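You operate a simulated robot arm through the tools that you are given. There is no shell and no other tool.

You run a simulated two-armed robot. Do the job below in one go: nothing can be reset, and whatever is moved stays where it is left.

Task
Pick up the green ringed bottle with the smallest size on its label from the top of the bottling bench with one hand, pass it to the other hand and put it on the step of pump one. Set down upright: green ringed bottle.

The check looks at the end state, three seconds after you hand in, the way a careful person would. Anything else that was tipped, shoved, dropped, spilled or broken makes it a failure.

Robot
Two 6-joint arms with two-finger parallel grippers on one trunk, on a base that moves. Base frame: it is fixed to the floor where the robot stands at the start and does not move with it; the origin is under the middle of the robot, x ahead of it, y to its left, z up; the surface under the hand at the start is at about z = 880. Lengths are in mm, angles in degrees, forces in N, time in s.
The left shoulder is at the start at [-77, 177, 832], the right one opposite. With the tool pointing down near the work surface each hand reaches from about 100 to 720 mm from the robot's upright axis, wherever it stands, measured 20 degrees to its own side. Places, roughly: step of pump one [-900, -2500, 300]. Payload 1.57 kg a hand.
Tool frame (each hand has its own): the origin (TCP) lies between the finger pads and is the grasp point; the fingertips stand 30 mm ahead of it; z points along the fingers, y is the line along which they close. Largest opening 80 mm; finger width 17, thickness 12; the body of the gripper, 40 by 82 mm, starts 80 mm behind the TCP.
Orientation is that of the tool frame in the base frame, as [roll, pitch, yaw] about the fixed x, y, z axes, in that order (R = Rz(yaw) Ry(pitch) Rx(roll)). With the fingers straight down and closing along the base's y, the tool's x points along the base's -x, its y along +y and its z along -z.

Tools
- The arms move only by the tool apply_moves. It takes "left_increments", "right_increments" or both (then of equal length, played together; a hand with none holds still); each is text: rows parted by semicolons, each of 7 numbers parted by spaces: the shift along the tool's x, y, z in mm, then the turn, a rotation vector about the tool's x, y, z in degrees, then the gripper command, from -1 (shut) to 1 (fully open), values between in proportion. In form: x y z wx wy wz claw; .... A call has 1 to 20 rows; each row shifts and turns the commanded pose from where the row before left it, along the tool's axes as they then stand. Rows are played at 5 a second. More than 50 mm and 8.6 degrees between two rows, or a gripper value outside its range, and nothing of the call is played. Where a pose cannot be reached the arm comes as near as it can. A force on the tool above 40 N (or 10 N above the force at the start of the call, whichever is more), or a blocked arm, ends the call early, and 0.2 s more pass. The fingers move at their own pace (about 72 mm/s each) and stop on an object; they squeeze with about 33 N. The grip force told is the motor's: it shows also when the fingers shut on nothing. Time passes only in rows, and 0.2 s behind the last, so rows that do not move let the fingers close. The reply holds the time, the measured pose of the TCP, the force on the tool along the base axes, the opening and the grip force, in the units named above and with some noise, with the torque about the TCP (base axes, N m) and any sound that the robot's microphone picked up.
- Cameras (640 x 400 px; columns grow to the right, rows downward): "scene" is now at [31.5, -45.8, 1562.2]; the picture's right is [-0.52, -0.85, 0.00], its down [-0.58, 0.36, -0.73] and it looks along [0.63, -0.38, -0.68] (base axes); focal length 296 px, centre (320, 200). "left" rides on the left gripper at [72, 7, -122] in its tool frame; the picture's right is [-0.09, 1.00, 0.00], its down [-0.84, -0.08, -0.54] and it looks along [-0.54, -0.05, 0.84] (tool axes); focal length 238 px, centre (320, 200). "right" rides on the right gripper at [72, -7, -122] in its tool frame; the picture's right is [0.09, 1.00, 0.00], its down [-0.84, 0.08, -0.54] and it looks along [-0.54, 0.05, 0.84] (tool axes); focal length 238 px, centre (320, 200). There is no depth. A picture from a camera that has moved, and an enlarged one, comes with that camera's place and axes in the base frame and with its lens.
- get_image(camera): a new picture of that camera. The clock stands still meanwhile.
- lift_body(by): moves the trunk up (or, below 0, down) by that many mm; the arms and the scene camera ride with it, the base frame stays. It gives what a move gives, with no picture.
- roll_base(legs): drives the robot by 1 to 6 legs, each [ahead, left, turn to the left] in mm, mm and degrees, along the robot's own axes; the way and the turn of a leg run together, so that a leg with both is an arc; at most 1500 mm and 180 degrees a leg. The arms and the cameras ride along, it lands a little off, and it stops where it bumps. It gives what a move gives.
- aim_head(pan, tilt): turns the head with the scene camera to pan (to the left, within 143 degrees either way) and tilt (down, from -29 to 69), counted from straight ahead of the robot (the tilt from the chest, where the trunk bows). It gives what a move gives.
- close_up(camera, box): a new picture of the part [left, top, right, bottom] of that camera's present view, enlarged. The clock stands still meanwhile.
- close_job(): hands the job in; it is judged then, once.

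Nothing tells you exact positions but the pictures and the camera data. Unless the task says otherwise, let go and move clear before handing in.

The tools are called after "Call:" as name(argument=value, ...) on one line, values as JSON. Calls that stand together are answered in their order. apply_moves: Moves the arms, as the interface text tells. Its arguments: {"type":"object","properties":{"left_increments":{"type":"string"},"right_increments":{"type":"string"}},"required":[]} The other tools are called the same way: lift_body (by) moves the trunk up or down; roll_base (legs) drives the base; aim_head (pan, tilt) turns the head that bears the scene camera; get_image (camera) takes a picture; close_up (camera, box) takes an enlarged picture of a part of a camera's view; close_job () hands the job in.

At the start:

```text
t: 0.0
left_tool_pos: [441.0, -41.5, 1180.2]
left_tool_rot: [179.9, 0.0, -179.9]
left_wrist_force: [-0.9, 0.4, 0.0]
left_ft_torque: [0.0, 0.01, 0.0]
left_finger_gap: 79.7
left_grasp_force: 0.1
right_tool_pos: [308.3, -443.4, 1199.2]
right_tool_rot: [-179.9, 0.0, -180.0]
right_wrist_force: [-0.6, 0.2, 1.4]
right_ft_torque: [0.01, 0.01, 0.02]
right_finger_gap: 80.3
right_grasp_force: 0.0
trunk travel left (down, up): [-275.0, 53.0]
robot x, y, heading: [1.6, 1.9, 0.0]
head pan, tilt (commanded): [-31.6, 42.7]
```

scene: 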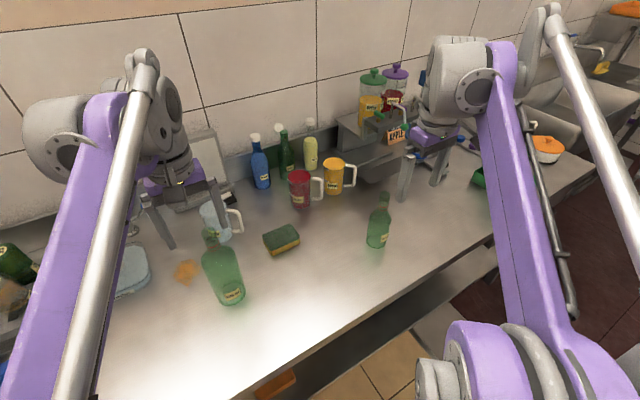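
right: 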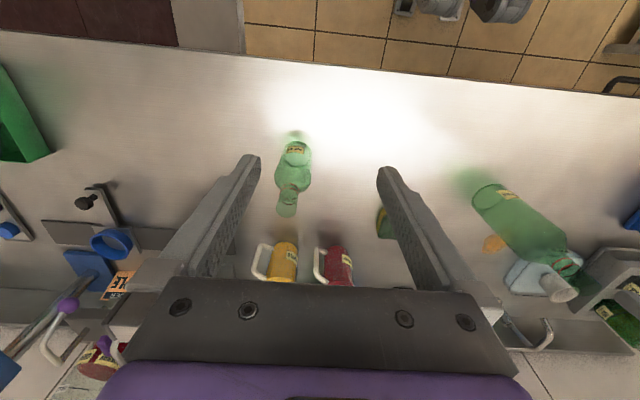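
left: 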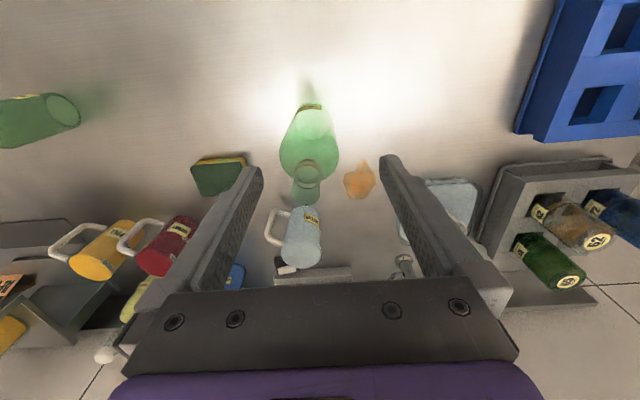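

I see a bench with several green bottles: a large and a smaller one standing free, plus others near the wall. I need to read their labels and see which ones carry a ring, so I'll take close-ups first.

Call:
close_up(camera="scene", box=[180, 210, 280, 310])

Call:
close_up(camera="scene", box=[340, 180, 420, 260])

Call:
close_up(camera="scene", box=[230, 110, 350, 210])

Call:
close_up(camera="right", box=[250, 120, 350, 220])

Call:
close_up(camera="right", box=[450, 160, 640, 360])

Call:
close_up(camera="left", box=[240, 80, 380, 220])

```text
4.00 times, centred on (230, 260) of scene
camera zoom: at [31.5, -45.8, 1562.2], right [-0.52, -0.85, 0.0], down [-0.58, 0.36, -0.73], along [0.63, -0.38, -0.68], focal length 1183 px, centre (680, -40)
```

zoom: 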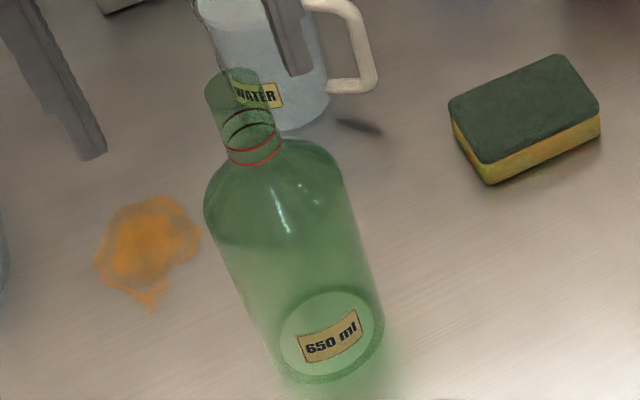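

```text
5.00 times, centred on (380, 220) of scene
camera zoom: at [31.5, -45.8, 1562.2], right [-0.52, -0.85, 0.0], down [-0.58, 0.36, -0.73], along [0.63, -0.38, -0.68], focal length 1479 px, centre (20, 100)
```

zoom: 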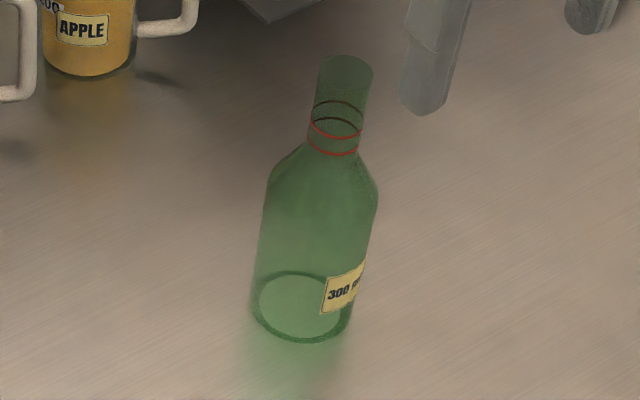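

```text
4.00 times, centred on (290, 160) of scene
camera zoom: at [31.5, -45.8, 1562.2], right [-0.52, -0.85, 0.0], down [-0.58, 0.36, -0.73], along [0.63, -0.38, -0.68], focal length 1183 px, centre (440, 360)
```

zoom: 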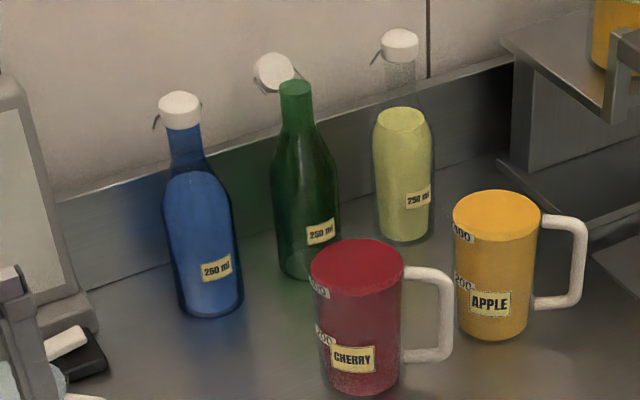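

```text
4.00 times, centred on (300, 170) of right
camera zoom: at [235.8, -449.6, 1320.6], right [-0.09, 1.0, 0.0], down [0.84, 0.08, 0.54], along [0.54, 0.05, -0.84], focal length 953 px, centre (400, 320)
```

zoom: 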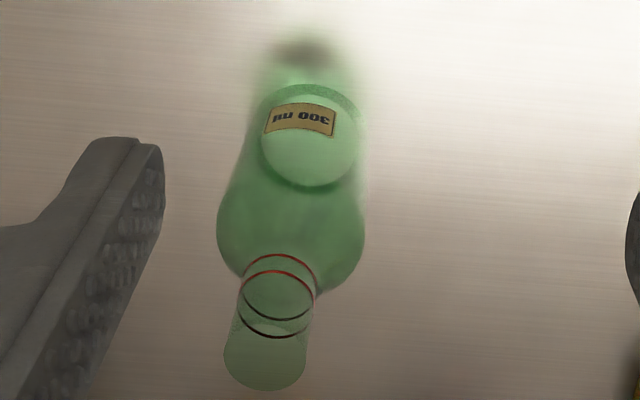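

```text
2.00 times, centred on (545, 260) of right
camera zoom: at [235.8, -449.6, 1320.6], right [-0.09, 1.0, 0.0], down [0.84, 0.08, 0.54], along [0.54, 0.05, -0.84], focal length 477 px, centre (-130, 80)
```

zoom: 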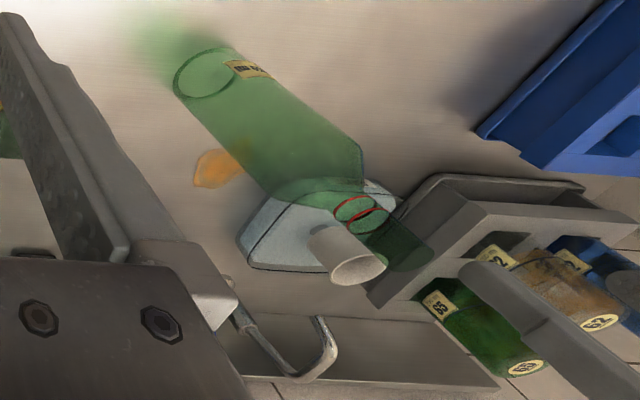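

```text
2.86 times, centred on (310, 150) of left
camera zoom: at [367.9, -33.9, 1300.9], right [0.09, 1.0, 0.0], down [0.84, -0.08, 0.54], along [0.54, -0.05, -0.84], focal length 681 px, centre (349, 343)
```

zoom: 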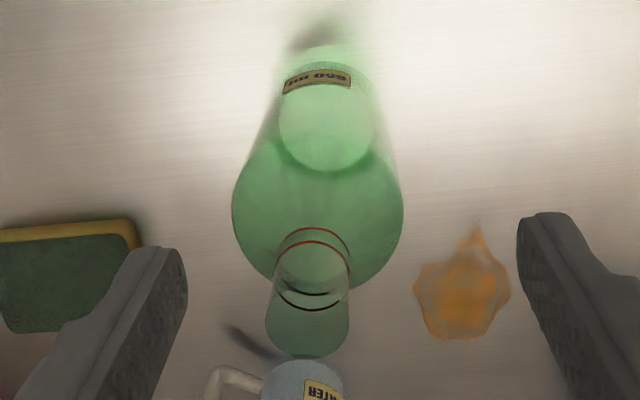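

So far there are two ringed green bottles, marked 650 ml and 300 ml, and the green one at the wall has no visible ring. I'll pan the head along the bench for other ringed bottles, then look toward the pumps.

Call:
aim_head(pan=15, tilt=35)

Call:
get_image(camera="scene")

Call:
aim_head(pan=-75, tilt=30)

Call:
get_image(camera="scene")

Call:
aim_head(pan=-115, tilt=25)

Call:
get_image(camera="scene")

Call:
aim_head(pan=75, tilt=30)

Call:
get_image(camera="scene")

```text
t: 1.1
left_tool_pos: [439.9, -41.2, 1179.9]
left_tool_rot: [-180.0, 0.1, 179.9]
left_wrist_force: [0.0, -0.5, 0.5]
left_ft_torque: [0.05, 0.0, 0.02]
left_finger_gap: 80.1
left_grasp_force: 0.1
right_tool_pos: [308.8, -442.7, 1199.4]
right_tool_rot: [179.9, 0.0, -179.9]
right_wrist_force: [0.3, 0.7, -0.6]
right_ft_torque: [-0.02, -0.01, 0.03]
right_finger_gap: 80.1
right_grasp_force: 0.1
trunk travel left (down, up): [-275.0, 53.0]
robot x, y, heading: [1.6, 3.0, 0.1]
head pan, tilt (commanded): [15.0, 35.0]
```

```text
taken
camera scene: at [45.8, 20.4, 1573.8], right [0.26, -0.97, 0.0], down [-0.55, -0.15, -0.82], along [0.79, 0.21, -0.57], focal length 296 px, centre (320, 200)
```

scene: 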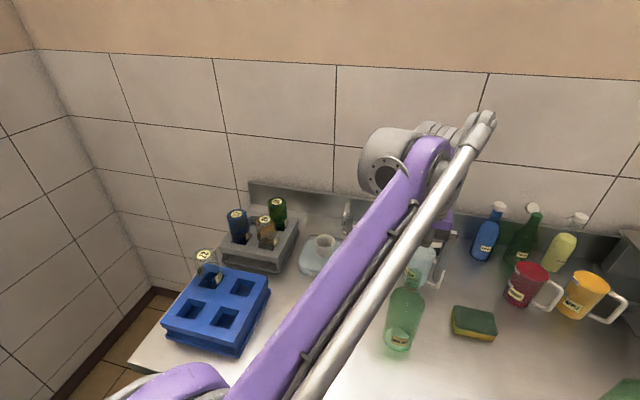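

```text
t: 2.8
left_tool_pos: [441.3, -40.1, 1180.1]
left_tool_rot: [180.0, 0.0, -180.0]
left_wrist_force: [0.5, -0.7, -0.2]
left_ft_torque: [0.06, -0.01, 0.02]
left_finger_gap: 80.1
left_grasp_force: 0.1
right_tool_pos: [308.3, -443.8, 1199.0]
right_tool_rot: [-179.9, 0.1, 180.0]
right_wrist_force: [-0.3, 0.0, -0.1]
right_ft_torque: [-0.04, -0.01, -0.02]
right_finger_gap: 80.0
right_grasp_force: 0.1
trunk travel left (down, up): [-275.0, 53.0]
robot x, y, heading: [1.0, -2.5, 0.1]
head pan, tilt (commanded): [-75.0, 30.0]
```

```text
taken
camera scene: at [-15.8, -89.7, 1581.6], right [-0.97, -0.26, 0.0], down [-0.13, 0.48, -0.87], along [0.22, -0.84, -0.5], focal length 296 px, centre (320, 200)
```

scene: 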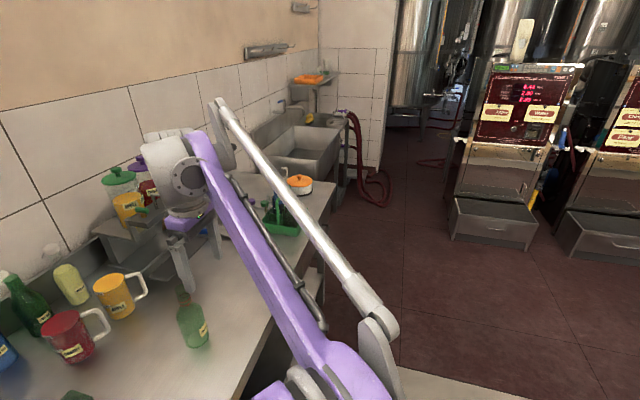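

```text
t: 3.9
left_tool_pos: [440.6, -41.4, 1179.5]
left_tool_rot: [-179.9, 0.0, -179.9]
left_wrist_force: [-0.1, -0.8, -0.2]
left_ft_torque: [0.0, 0.0, -0.04]
left_finger_gap: 80.1
left_grasp_force: 0.1
right_tool_pos: [308.3, -444.4, 1199.7]
right_tool_rot: [179.9, 0.1, -180.0]
right_wrist_force: [0.4, 0.2, 0.0]
right_ft_torque: [0.01, -0.01, 0.01]
right_finger_gap: 80.0
right_grasp_force: 0.1
trunk travel left (down, up): [-275.0, 53.0]
robot x, y, heading: [2.3, 0.9, -0.2]
head pan, tilt (commanded): [-115.0, 25.0]
```

```text
taken
camera scene: at [-78.1, -85.8, 1589.6], right [-0.91, 0.42, 0.0], down [0.18, 0.38, -0.91], along [-0.38, -0.82, -0.42], focal length 296 px, centre (320, 200)
```

scene: 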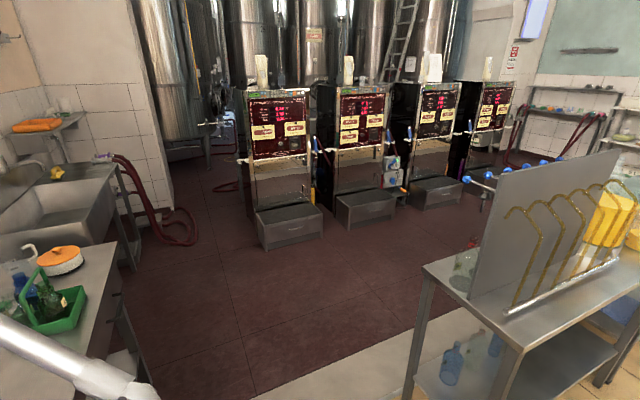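

```text
t: 6.7
left_tool_pos: [441.3, -40.4, 1179.5]
left_tool_rot: [-180.0, 0.0, -180.0]
left_wrist_force: [0.0, -0.2, -0.1]
left_ft_torque: [0.03, 0.01, 0.02]
left_finger_gap: 79.9
left_grasp_force: 0.1
right_tool_pos: [309.2, -442.7, 1199.5]
right_tool_rot: [180.0, -0.1, -179.9]
right_wrist_force: [-0.2, -0.1, 0.5]
right_ft_torque: [-0.03, 0.01, -0.03]
right_finger_gap: 79.8
right_grasp_force: 0.0
trunk travel left (down, up): [-275.0, 53.0]
robot x, y, heading: [1.5, -4.2, 0.2]
head pan, tilt (commanded): [75.0, 30.0]
```

```text
taken
camera scene: at [-15.8, 85.1, 1581.6], right [0.97, -0.26, 0.0], down [-0.13, -0.48, -0.87], along [0.22, 0.84, -0.5], focal length 296 px, centre (320, 200)
```

scene: 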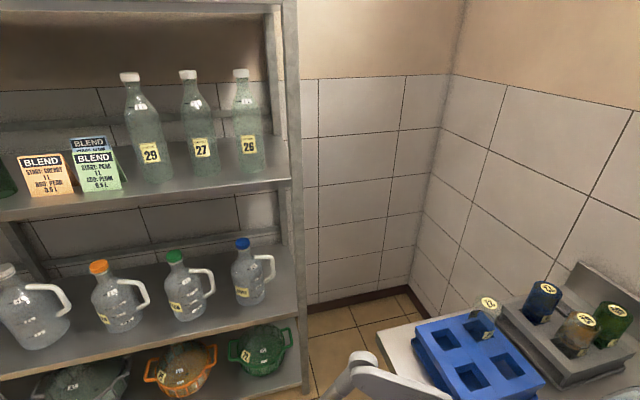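

Four pump machines stand behind and to the right, and a green caddy with bottles sits at the right end of the bench. I'll zoom in on the caddy, on the dark green bottle at the wall, and on the pumps to see which one is pump one.

Call:
aim_head(pan=-90, tilt=40)

Call:
get_image(camera="scene")

Call:
aim_head(pan=-110, tilt=22)

Call:
close_up(camera="scene", box=[200, 40, 360, 140])

Call:
close_up(camera="scene", box=[340, 40, 500, 140])

Call:
close_up(camera="scene", box=[200, 140, 360, 240])

Call:
get_image(camera="scene")

```text
t: 9.2
left_tool_pos: [440.5, -40.1, 1179.5]
left_tool_rot: [-180.0, 0.0, 179.9]
left_wrist_force: [0.1, -0.5, 0.3]
left_ft_torque: [-0.01, 0.02, 0.01]
left_finger_gap: 80.0
left_grasp_force: 0.0
right_tool_pos: [307.4, -444.6, 1198.8]
right_tool_rot: [-180.0, 0.0, -180.0]
right_wrist_force: [-0.4, -0.1, -0.4]
right_ft_torque: [0.0, -0.01, 0.02]
right_finger_gap: 80.2
right_grasp_force: 0.1
trunk travel left (down, up): [-275.0, 53.0]
robot x, y, heading: [-1.5, -4.3, 0.2]
head pan, tilt (commanded): [-90.0, 40.0]
```

```text
taken
camera scene: at [-39.2, -87.3, 1566.3], right [-1.0, 0.0, 0.0], down [0.0, 0.64, -0.77], along [0.0, -0.77, -0.64], focal length 296 px, centre (320, 200)
```

scene: 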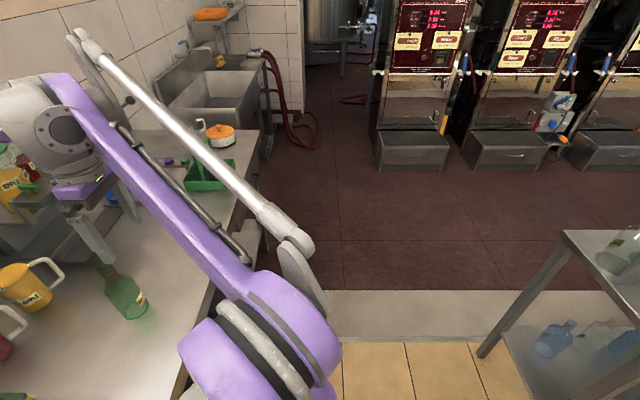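

```text
t: 10.0
left_tool_pos: [440.4, -41.4, 1179.9]
left_tool_rot: [-180.0, 0.0, 180.0]
left_wrist_force: [0.4, 0.4, 0.7]
left_ft_torque: [-0.01, -0.02, -0.02]
left_finger_gap: 80.1
left_grasp_force: 0.0
right_tool_pos: [308.5, -443.5, 1198.8]
right_tool_rot: [180.0, -0.1, -180.0]
right_wrist_force: [0.1, 0.7, 0.5]
right_ft_torque: [0.02, 0.03, -0.02]
right_finger_gap: 79.9
right_grasp_force: 0.1
trunk travel left (down, up): [-275.0, 53.0]
robot x, y, heading: [2.2, 4.2, 0.0]
head pan, tilt (commanded): [-110.0, 22.0]
```

```text
4.00 times, centred on (280, 90) of scene
camera zoom: at [-71.0, -89.6, 1594.3], right [-0.94, 0.34, 0.0], down [0.13, 0.35, -0.93], along [-0.32, -0.87, -0.38], focal length 1183 px, centre (480, 640)
```

zoom: 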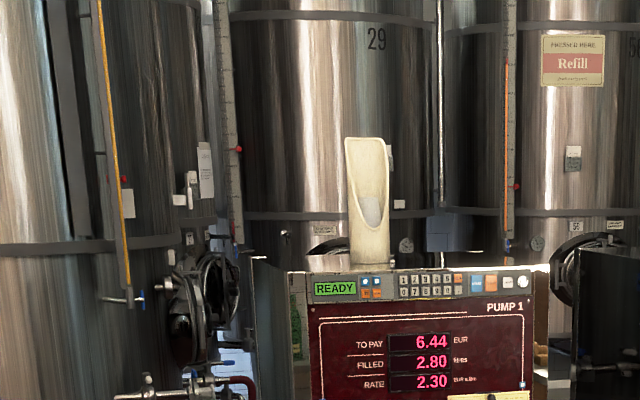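

```text
4.00 times, centred on (420, 90) of scene
camera zoom: at [-71.0, -89.6, 1594.3], right [-0.94, 0.34, 0.0], down [0.13, 0.35, -0.93], along [-0.32, -0.87, -0.38], focal length 1183 px, centre (-80, 640)
```

zoom: 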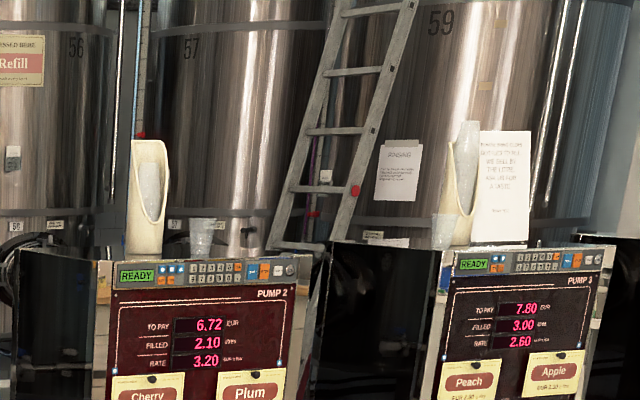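

```text
4.00 times, centred on (280, 190) of scene
camera zoom: at [-71.0, -89.6, 1594.3], right [-0.94, 0.34, 0.0], down [0.13, 0.35, -0.93], along [-0.32, -0.87, -0.38], focal length 1183 px, centre (480, 240)
```

zoom: 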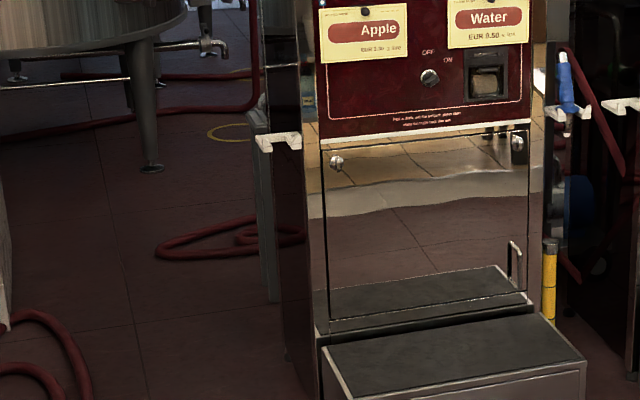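

```text
taken
camera scene: at [-71.0, -89.6, 1594.3], right [-0.94, 0.34, 0.0], down [0.13, 0.35, -0.93], along [-0.32, -0.87, -0.38], focal length 296 px, centre (320, 200)
```

scene: 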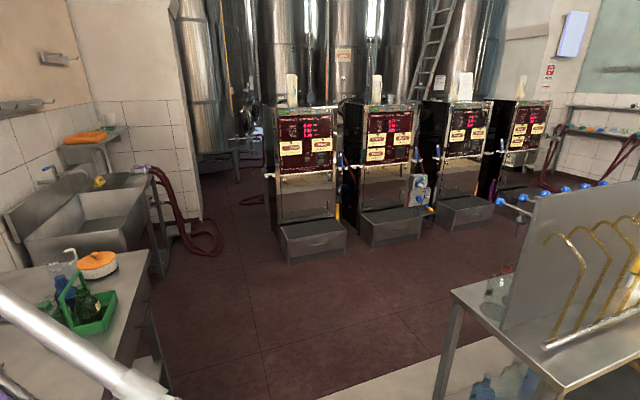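

Pump 1 is the leftmost machine, and its dark-topped step looks clear. Next I'll look closely at the caddy's bottles to rule out a smaller ringed one.

Call:
close_up(camera="scene", box=[20, 230, 140, 350])

Call:
close_up(camera="scene", box=[260, 200, 360, 270])

Call:
aim_head(pan=-75, tilt=30)

Call:
close_up(camera="scene", box=[220, 160, 320, 250])

Call:
close_up(camera="scene", box=[80, 150, 240, 250])

Call:
close_up(camera="scene", box=[0, 250, 220, 400])

Call:
close_up(camera="left", box=[460, 160, 640, 310])

```text
3.33 times, centred on (80, 290) of scene
camera zoom: at [-71.0, -89.6, 1594.3], right [-0.94, 0.34, 0.0], down [0.13, 0.35, -0.93], along [-0.32, -0.87, -0.38], focal length 986 px, centre (1120, -100)
```

zoom: 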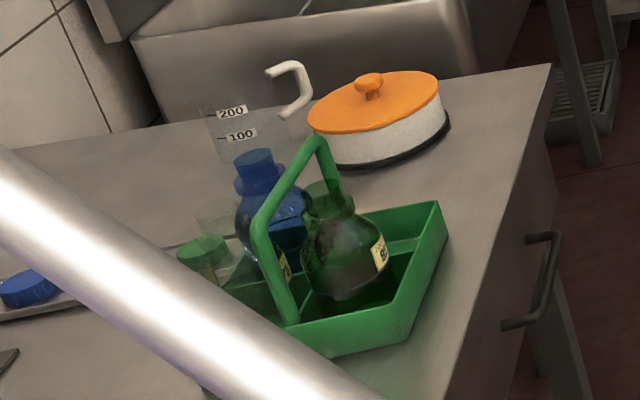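

```text
5.71 times, centred on (310, 235) of scene
camera zoom: at [-71.0, -89.6, 1594.3], right [-0.94, 0.34, 0.0], down [0.13, 0.35, -0.93], along [-0.32, -0.87, -0.38], focal length 1690 px, centre (377, 0)
```

zoom: 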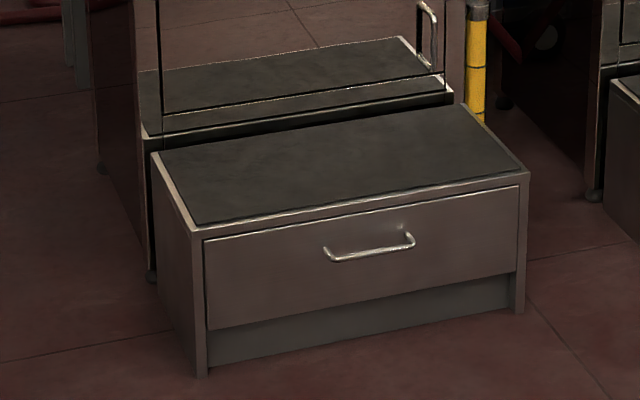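

```text
t: 11.0
left_tool_pos: [441.0, -41.5, 1179.2]
left_tool_rot: [179.9, 0.0, 179.9]
left_wrist_force: [1.1, -0.5, 0.1]
left_ft_torque: [0.0, -0.01, -0.03]
left_finger_gap: 80.5
left_grasp_force: 0.1
right_tool_pos: [309.0, -443.8, 1199.1]
right_tool_rot: [180.0, 0.0, 180.0]
right_wrist_force: [0.4, -0.5, 1.0]
right_ft_torque: [-0.01, -0.02, 0.0]
right_finger_gap: 80.2
right_grasp_force: 0.0
trunk travel left (down, up): [-275.0, 53.0]
robot x, y, heading: [3.1, 3.1, -0.1]
head pan, tilt (commanded): [-75.0, 30.0]
```

```text
4.44 times, centred on (270, 205) of scene
camera zoom: at [-15.9, -89.7, 1581.6], right [-0.97, -0.26, 0.0], down [-0.13, 0.48, -0.87], along [0.22, -0.84, -0.5], focal length 1315 px, centre (542, 178)
```

zoom: 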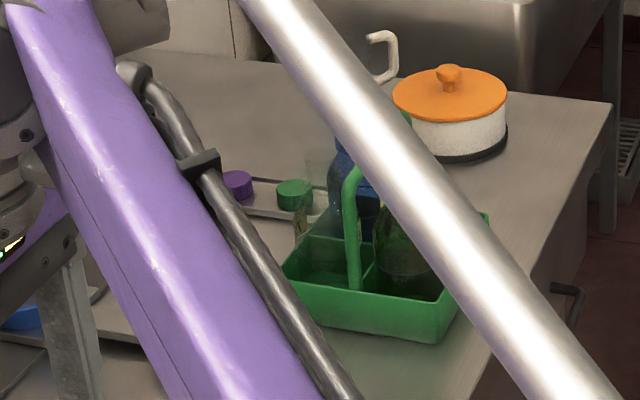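

```text
4.00 times, centred on (160, 200) of scene
camera zoom: at [-15.9, -89.7, 1581.6], right [-0.97, -0.26, 0.0], down [-0.13, 0.48, -0.87], along [0.22, -0.84, -0.5], focal length 1183 px, centre (960, 200)
```

zoom: 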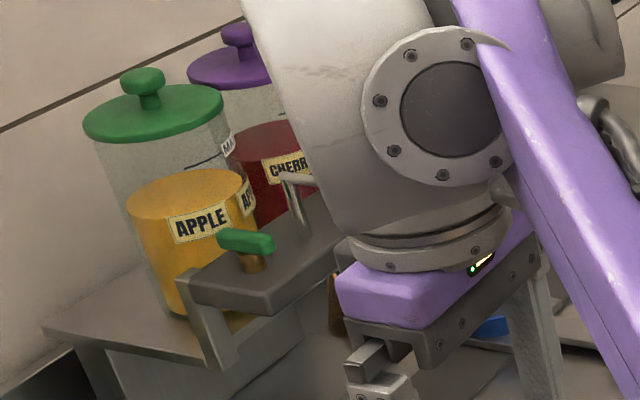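

```text
2.67 times, centred on (110, 325) of scene
camera zoom: at [-15.9, -89.7, 1581.6], right [-0.97, -0.26, 0.0], down [-0.13, 0.48, -0.87], along [0.22, -0.84, -0.5], focal length 789 px, centre (880, -133)
```

zoom: 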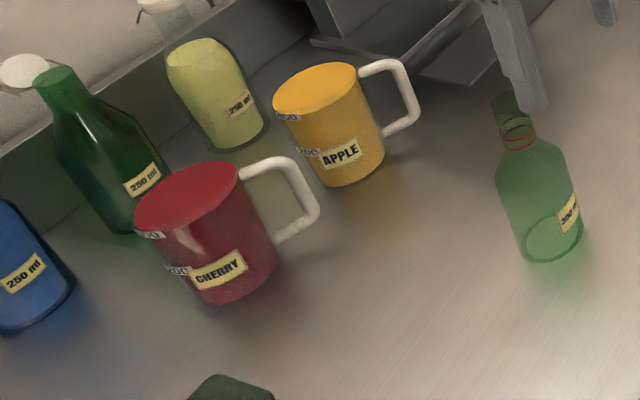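

```text
2.67 times, centred on (550, 235) of left
camera zoom: at [367.9, -33.9, 1300.9], right [0.09, 1.0, 0.0], down [0.84, -0.08, 0.54], along [0.54, -0.05, -0.84], focal length 636 px, centre (-293, 107)
```

zoom: 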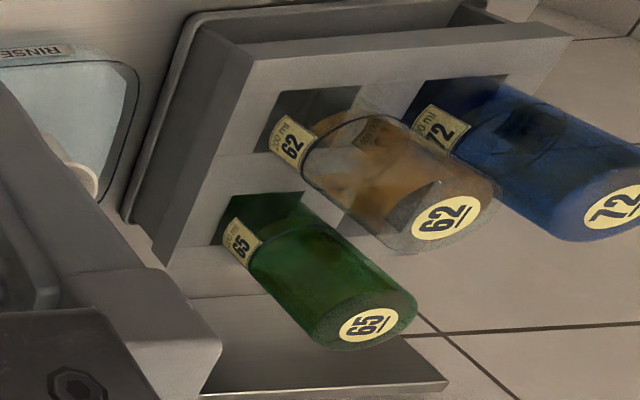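

The caddy bottles are squat and the dark 250 ml bottle has no red ring. I'll check the inverted green bottle in the left rack more closely before choosing the 300 ml one.

Call:
close_up(camera="left", box=[505, 215, 595, 300])

Call:
aim_head(pan=25, tilt=35)

Call:
get_image(camera="scene")

Call:
close_up(camera="scene", box=[240, 180, 400, 300])

Call:
close_up(camera="scene", box=[540, 170, 640, 270])

```text
4.71 times, centred on (550, 258) of left
camera zoom: at [367.9, -33.9, 1300.9], right [0.09, 1.0, 0.0], down [0.84, -0.08, 0.54], along [0.54, -0.05, -0.84], focal length 1122 px, centre (-762, -71)
```

zoom: 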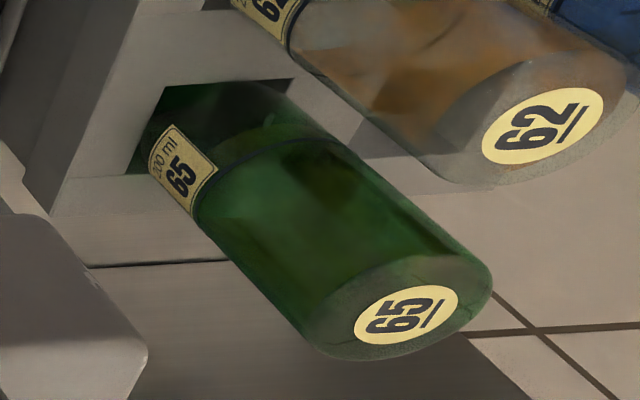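

```text
t: 12.8
left_tool_pos: [441.2, -40.3, 1179.7]
left_tool_rot: [-179.9, 0.0, 180.0]
left_wrist_force: [1.1, 0.0, 0.5]
left_ft_torque: [0.0, -0.02, -0.02]
left_finger_gap: 80.1
left_grasp_force: 0.1
right_tool_pos: [308.5, -443.2, 1199.2]
right_tool_rot: [-180.0, 0.0, 180.0]
right_wrist_force: [0.3, -0.9, 0.0]
right_ft_torque: [-0.01, 0.01, 0.0]
right_finger_gap: 80.2
right_grasp_force: 0.0
trunk travel left (down, up): [-275.0, 53.0]
robot x, y, heading: [-0.7, 2.9, -0.3]
head pan, tilt (commanded): [25.0, 35.0]
```

```text
taken
camera scene: at [40.6, 34.9, 1573.8], right [0.42, -0.91, 0.0], down [-0.52, -0.24, -0.82], along [0.74, 0.35, -0.57], focal length 296 px, centre (320, 200)
```

scene: 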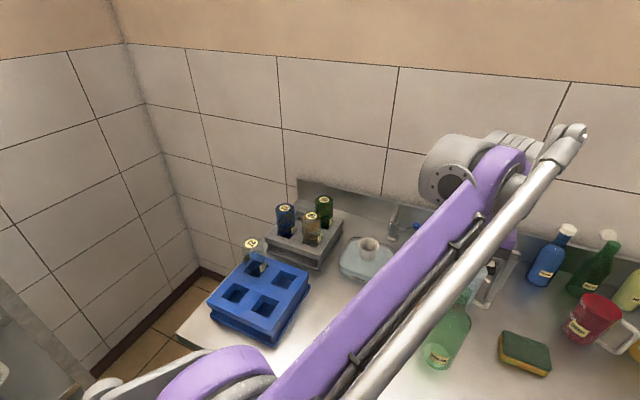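

```text
3.33 times, centred on (320, 240) of scene
camera zoom: at [40.6, 34.9, 1573.8], right [0.42, -0.91, 0.0], down [-0.52, -0.24, -0.82], along [0.74, 0.35, -0.57], focal length 986 px, centre (320, 67)
```

zoom: 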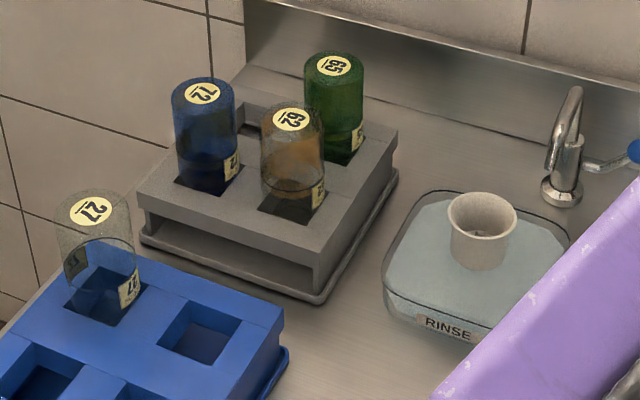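

```text
4.00 times, centred on (590, 220) of scene
camera zoom: at [40.6, 34.9, 1573.8], right [0.42, -0.91, 0.0], down [-0.52, -0.24, -0.82], along [0.74, 0.35, -0.57], focal length 1183 px, centre (-760, 120)
```

zoom: 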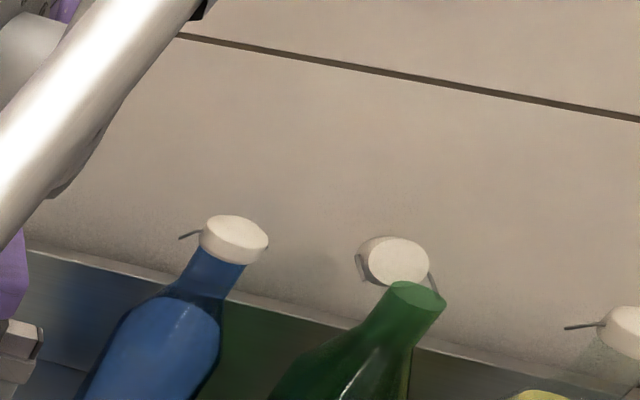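

I'm taking the 300 ml bottle as the target: it stands at about (420, -474), body about 60 mm wide, about 187 mm tall, with a 26 mm neck. I'll grip the body low with the right hand tilted forward and later hand the neck to the left hand from above. First I'll tilt the right hand in free air and check the view.

Call:
apply_moves(right_increments="0 0 0 0 -7.5 0 1; 0 0 0 0 -7.5 0 1; 0 0 0 0 -7.5 0 1; 0 0 0 0 -7.5 0 1; 0 0 0 0 -7.5 0 1; 0 0 0 0 -7.5 0 1; 0 0 0 0 -7.5 0 1; 0 0 0 0 0 0 1")

Call:
get_image(camera="right")

Call:
aim_head(pan=-45, tilt=40)

Call:
get_image(camera="scene")

```text
t: 14.6
left_tool_pos: [440.5, -40.1, 1179.6]
left_tool_rot: [180.0, 0.0, 179.9]
left_wrist_force: [0.4, -0.4, -0.7]
left_ft_torque: [0.0, 0.05, -0.01]
left_finger_gap: 79.8
left_grasp_force: 0.1
right_tool_pos: [310.0, -447.0, 1199.2]
right_tool_rot: [-180.0, 52.7, 180.0]
right_wrist_force: [0.5, 0.5, 0.0]
right_ft_torque: [-0.02, -0.01, -0.01]
right_finger_gap: 80.0
right_grasp_force: 0.0
trunk travel left (down, up): [-275.0, 53.0]
robot x, y, heading: [2.0, -0.0, -0.0]
head pan, tilt (commanded): [25.0, 35.0]
```

```text
taken
camera right: at [170.1, -452.6, 1216.8], right [-0.06, 1.0, -0.07], down [0.08, 0.08, 0.99], along [1.0, 0.05, -0.08], focal length 238 px, centre (320, 200)
```

right: 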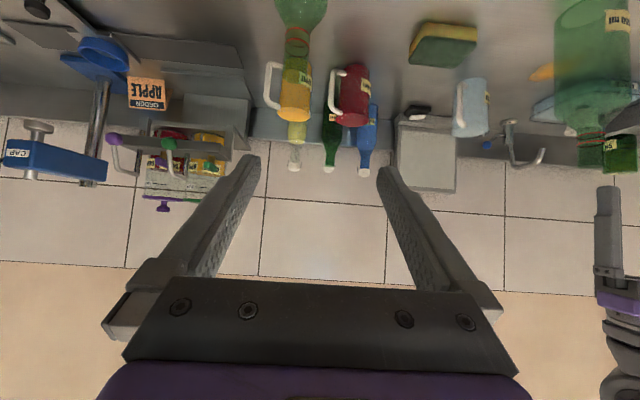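

```text
t: 16.0
left_tool_pos: [441.0, -41.0, 1180.0]
left_tool_rot: [180.0, 0.0, -180.0]
left_wrist_force: [0.4, 0.5, 0.3]
left_ft_torque: [0.0, -0.01, 0.02]
left_finger_gap: 79.8
left_grasp_force: 0.0
right_tool_pos: [310.2, -446.9, 1199.6]
right_tool_rot: [180.0, 52.4, 179.9]
right_wrist_force: [0.1, 0.9, -0.4]
right_ft_torque: [-0.01, -0.03, 0.04]
right_finger_gap: 79.9
right_grasp_force: 0.0
trunk travel left (down, up): [-275.0, 53.0]
robot x, y, heading: [1.3, -1.3, 0.1]
head pan, tilt (commanded): [-45.0, 40.0]
```

```text
taken
camera scene: at [20.9, -62.4, 1566.3], right [-0.71, -0.71, 0.0], down [-0.45, 0.45, -0.77], along [0.54, -0.54, -0.64], focal length 296 px, centre (320, 200)
```

scene: 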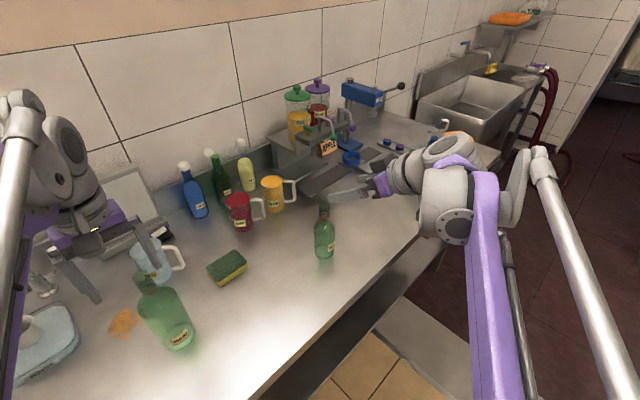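

The tilted pose is reachable and the bottle is now in clear view. I'll refine its position with a close-up.

Call:
close_up(camera="scene", box=[285, 195, 365, 265])

Call:
close_up(camera="right", box=[240, 0, 360, 80])

```text
5.71 times, centred on (325, 230) of scene
camera zoom: at [20.9, -62.4, 1566.3], right [-0.71, -0.71, 0.0], down [-0.45, 0.45, -0.77], along [0.54, -0.54, -0.64], focal length 1690 px, centre (291, 29)
```

zoom: 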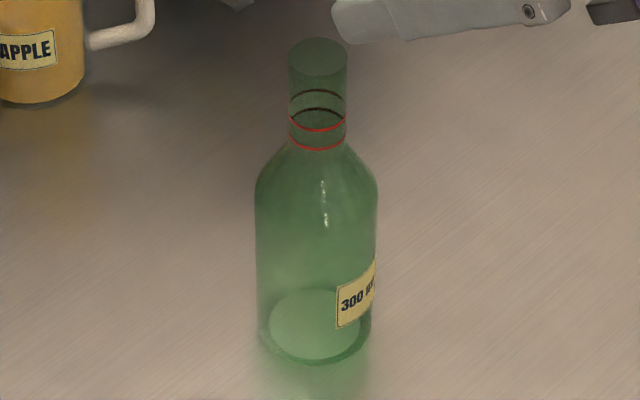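

```text
5.00 times, centred on (300, 40) of right
camera zoom: at [168.8, -453.2, 1217.0], right [-0.05, 1.0, -0.07], down [0.08, 0.08, 0.99], along [1.0, 0.05, -0.08], focal length 1192 px, centre (420, 1000)
```

zoom: 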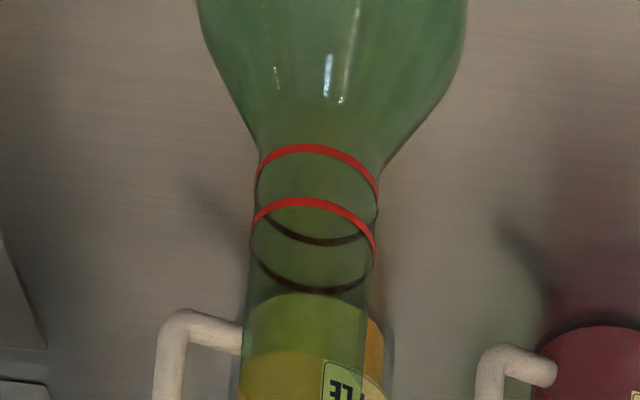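

The bottle's base centre is at about (421, -481) with its top at z≈1063. The body is 60 mm wide up to about 95 mm height and the neck is about 26 mm across. I'll move the right hand to a pre-grasp 150 mm back along the approach line and check alignment.

Call:
apply_moves(right_increments="36 -8.5 25 0 0 0 1; 36 -8.5 25 0 0 0 1; 36 -8.5 25 0 0 0 1; 36 -8.5 25 0 0 0 1; 0 0 0 0 0 0 1; 0 0 0 0 0 0 1")

Call:
get_image(camera="right")

Call:
get_image(camera="scene")

```text
t: 17.4
left_tool_pos: [440.7, -40.8, 1179.9]
left_tool_rot: [-179.9, 0.1, 180.0]
left_wrist_force: [0.2, 0.5, 0.1]
left_ft_torque: [0.02, 0.0, 0.01]
left_finger_gap: 80.1
left_grasp_force: 0.1
right_tool_pos: [300.9, -474.8, 1022.6]
right_tool_rot: [179.9, 52.5, -179.9]
right_wrist_force: [-0.2, 0.0, -1.1]
right_ft_torque: [-0.04, -0.02, 0.01]
right_finger_gap: 80.0
right_grasp_force: 0.1
trunk travel left (down, up): [-275.0, 53.0]
robot x, y, heading: [2.7, 1.0, 0.2]
head pan, tilt (commanded): [-45.0, 40.0]
```

```text
taken
camera right: at [160.6, -481.3, 1039.6], right [-0.06, 1.0, -0.07], down [0.08, 0.08, 0.99], along [1.0, 0.05, -0.08], focal length 238 px, centre (320, 200)
```

right: 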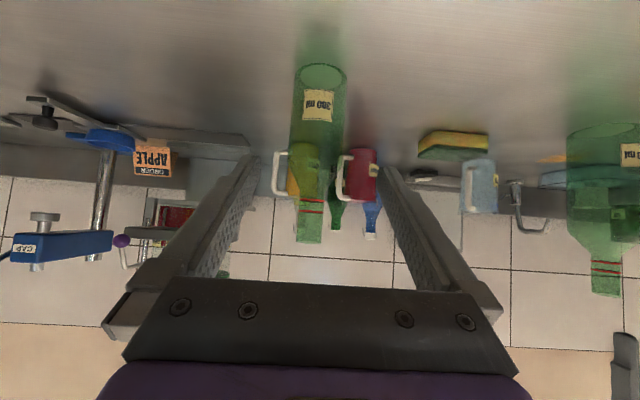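

```text
taken
camera scene: at [20.9, -62.6, 1566.2], right [-0.71, -0.71, 0.0], down [-0.45, 0.45, -0.77], along [0.54, -0.54, -0.64], focal length 296 px, centre (320, 200)
```

scene: 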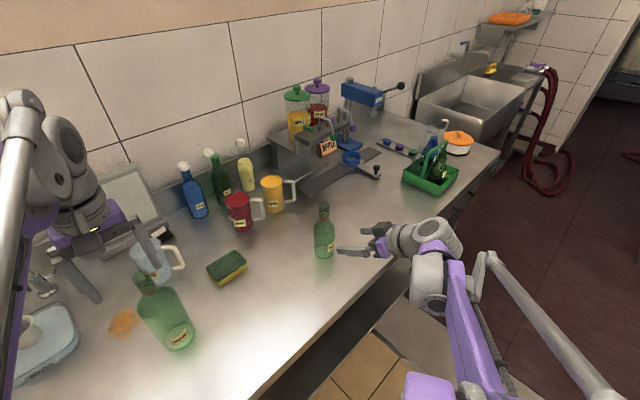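

The fingers straddle the bottle nearly symmetrically, and the bottle's centre is about 4 mm to the right of the tool line. I'll correct that and go in part way.

Call:
apply_moves(right_increments="-1 -4 0 0 0 0 1; 0 0 25 0 0 0 1; 0 0 25 0 0 0 1; 0 0 25 0 0 0 1; 0 0 0 0 0 0 1; 0 0 0 0 0 0 1")

Call:
get_image(camera="right")

Call:
close_up(camera="scene", box=[280, 190, 440, 290])

```text
t: 18.8
left_tool_pos: [441.0, -40.0, 1178.5]
left_tool_rot: [-180.0, -0.1, -180.0]
left_wrist_force: [-0.4, 0.2, -0.3]
left_ft_torque: [0.0, -0.02, 0.0]
left_finger_gap: 79.9
left_grasp_force: 0.0
right_tool_pos: [359.9, -480.4, 977.6]
right_tool_rot: [179.9, 52.5, -180.0]
right_wrist_force: [-0.5, 0.5, -0.5]
right_ft_torque: [0.03, 0.0, 0.02]
right_finger_gap: 79.9
right_grasp_force: 0.2
trunk travel left (down, up): [-275.0, 53.0]
robot x, y, heading: [1.9, 0.1, 0.2]
head pan, tilt (commanded): [-45.0, 40.0]
```

```text
taken
camera right: at [219.5, -487.3, 994.2], right [-0.06, 1.0, -0.07], down [0.08, 0.08, 0.99], along [1.0, 0.05, -0.08], focal length 238 px, centre (320, 200)
```

right: 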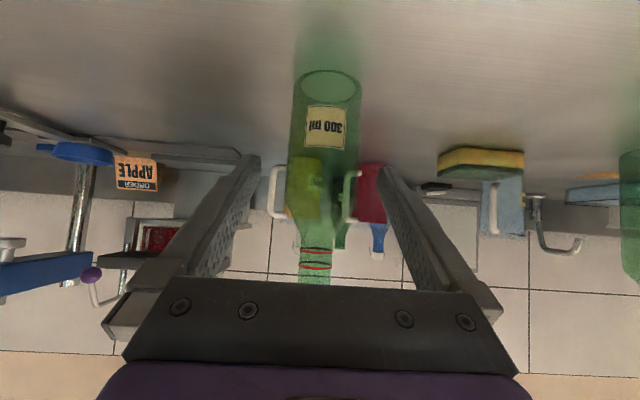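

```text
4.00 times, centred on (360, 240) of scene
camera zoom: at [21.0, -62.5, 1566.2], right [-0.71, -0.71, 0.0], down [-0.45, 0.45, -0.77], along [0.54, -0.54, -0.64], focal length 1183 px, centre (160, 40)
```

zoom: 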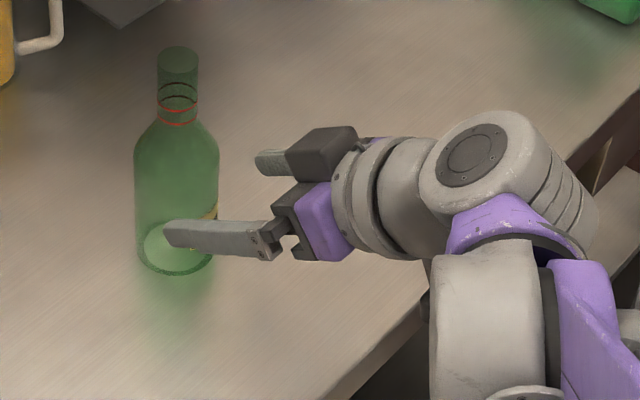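

The bottle's axis lies about 3.5 mm to the left of the tool line, so I'll nudge left, advance the remaining 77 mm and look again before closing.

Call:
apply_moves(right_increments="0 3.5 0 0 0 0 1; 0 0 20 0 0 0 1; 0 0 20 0 0 0 1; 0 0 20 0 0 0 1; 0 0 17 0 0 0 1; 0 0 0 0 0 0 1; 0 0 0 0 0 0 1")

Call:
get_image(camera="right")

Call:
close_up(camera="scene", box=[280, 190, 440, 290])

```text
t: 20.4
left_tool_pos: [441.1, -40.0, 1178.4]
left_tool_rot: [180.0, 0.0, -179.9]
left_wrist_force: [0.5, -0.1, 0.2]
left_ft_torque: [0.02, 0.0, -0.03]
left_finger_gap: 80.0
left_grasp_force: 0.1
right_tool_pos: [422.4, -477.2, 932.7]
right_tool_rot: [-180.0, 52.5, 179.9]
right_wrist_force: [-0.5, -0.2, 0.0]
right_ft_torque: [0.01, -0.02, 0.0]
right_finger_gap: 79.9
right_grasp_force: 0.1
trunk travel left (down, up): [-275.0, 53.0]
robot x, y, heading: [4.1, 0.1, 0.0]
head pan, tilt (commanded): [-45.0, 40.0]
```

```text
taken
camera right: at [281.3, -484.1, 949.8], right [-0.06, 1.0, -0.07], down [0.08, 0.08, 0.99], along [1.0, 0.05, -0.08], focal length 238 px, centre (320, 200)
```

right: 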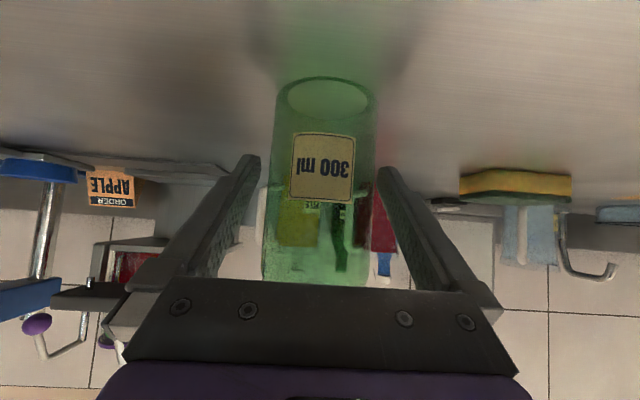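

```text
4.00 times, centred on (360, 240) of scene
camera zoom: at [21.0, -62.5, 1566.3], right [-0.71, -0.71, 0.0], down [-0.45, 0.45, -0.77], along [0.54, -0.54, -0.64], focal length 1183 px, centre (160, 40)
```

zoom: 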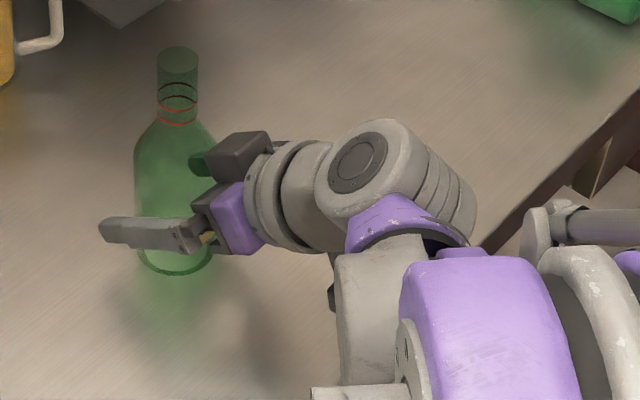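

The bottle is centred between the fingers at about 50 mm height. I'll close the right gripper.

Call:
apply_moves(right_increments="0 0 0 0 0 0 0.5; 0 0 0 0 0 0 0; 0 0 0 0 0 0 -1; 0 0 0 0 0 0 -1; 0 0 0 0 0 0 -1; 0 0 0 0 0 0 -1")

Call:
get_image(camera="right")

```text
t: 21.8
left_tool_pos: [438.8, -41.4, 1180.2]
left_tool_rot: [179.9, 0.0, 180.0]
left_wrist_force: [0.2, 0.0, -0.4]
left_ft_torque: [-0.01, 0.02, 0.01]
left_finger_gap: 80.0
left_grasp_force: 0.1
right_tool_pos: [422.6, -478.1, 933.3]
right_tool_rot: [-179.9, 52.5, -180.0]
right_wrist_force: [0.5, 0.1, -0.1]
right_ft_torque: [0.06, -0.02, 0.05]
right_finger_gap: 59.9
right_grasp_force: 33.0
trunk travel left (down, up): [-275.0, 53.0]
robot x, y, heading: [-1.2, -2.1, 0.1]
head pan, tilt (commanded): [-45.0, 40.0]
```

```text
taken
camera right: at [281.2, -484.0, 950.0], right [-0.06, 1.0, -0.07], down [0.08, 0.08, 0.99], along [1.0, 0.05, -0.08], focal length 238 px, centre (320, 200)
```

right: 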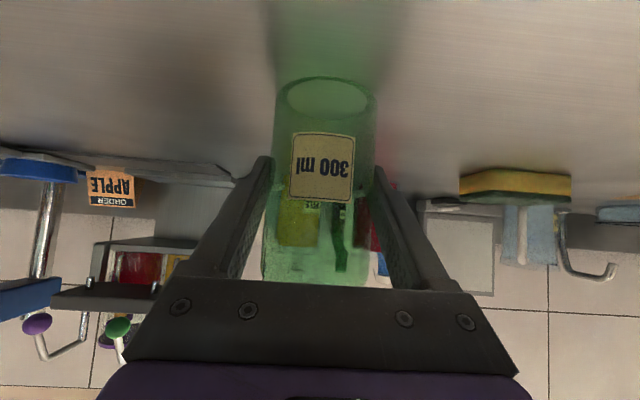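

The grip is holding at gap 59.9 mm and 33 N. I'll lift straight up slowly and check that the bottle comes along upright.

Call:
apply_moves(right_increments="-7.9 0 -6.1 0 0 0 -1; -7.9 0 -6.1 0 0 0 -1; -15.9 0 -12.2 0 0 0 -1; -23.8 0 -18.3 0 0 0 -1; -31.7 0 -24.4 0 0 0 -1; -31.7 0 -24.4 0 0 0 -1; 0 0 0 0 0 0 -1; 0 0 0 0 0 0 -1")

Call:
get_image(camera="scene")

Call:
get_image(camera="right")

```text
t: 23.6
left_tool_pos: [440.8, -42.0, 1179.9]
left_tool_rot: [180.0, 0.0, -179.9]
left_wrist_force: [-0.4, -1.1, -0.2]
left_ft_torque: [-0.02, 0.02, 0.0]
left_finger_gap: 79.9
left_grasp_force: 0.0
right_tool_pos: [419.6, -478.2, 1082.3]
right_tool_rot: [-180.0, 52.5, 180.0]
right_wrist_force: [-0.6, -0.5, -1.6]
right_ft_torque: [0.02, 0.03, 0.04]
right_finger_gap: 60.3
right_grasp_force: 32.7
trunk travel left (down, up): [-275.0, 53.0]
robot x, y, heading: [-2.9, -0.6, -0.2]
head pan, tilt (commanded): [-45.0, 40.0]
```

```text
taken
camera scene: at [20.9, -62.4, 1566.2], right [-0.71, -0.71, 0.0], down [-0.45, 0.45, -0.77], along [0.54, -0.54, -0.64], focal length 296 px, centre (320, 200)
```

scene: 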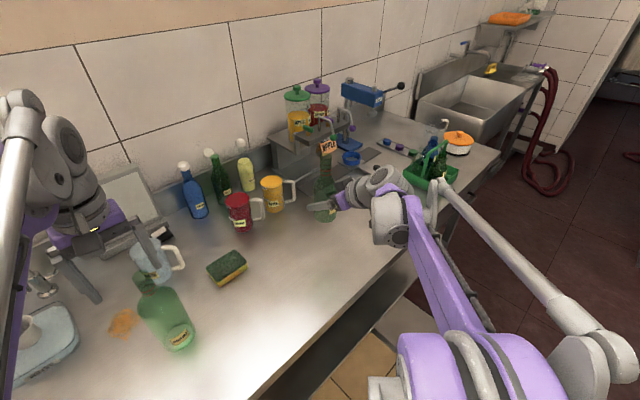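

```text
taken
camera right: at [278.5, -483.8, 1098.2], right [-0.06, 1.0, -0.07], down [0.08, 0.08, 0.99], along [1.0, 0.05, -0.08], focal length 238 px, centre (320, 200)
```

right: 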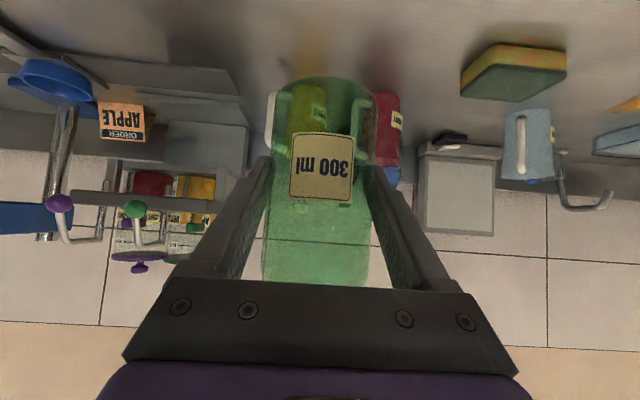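

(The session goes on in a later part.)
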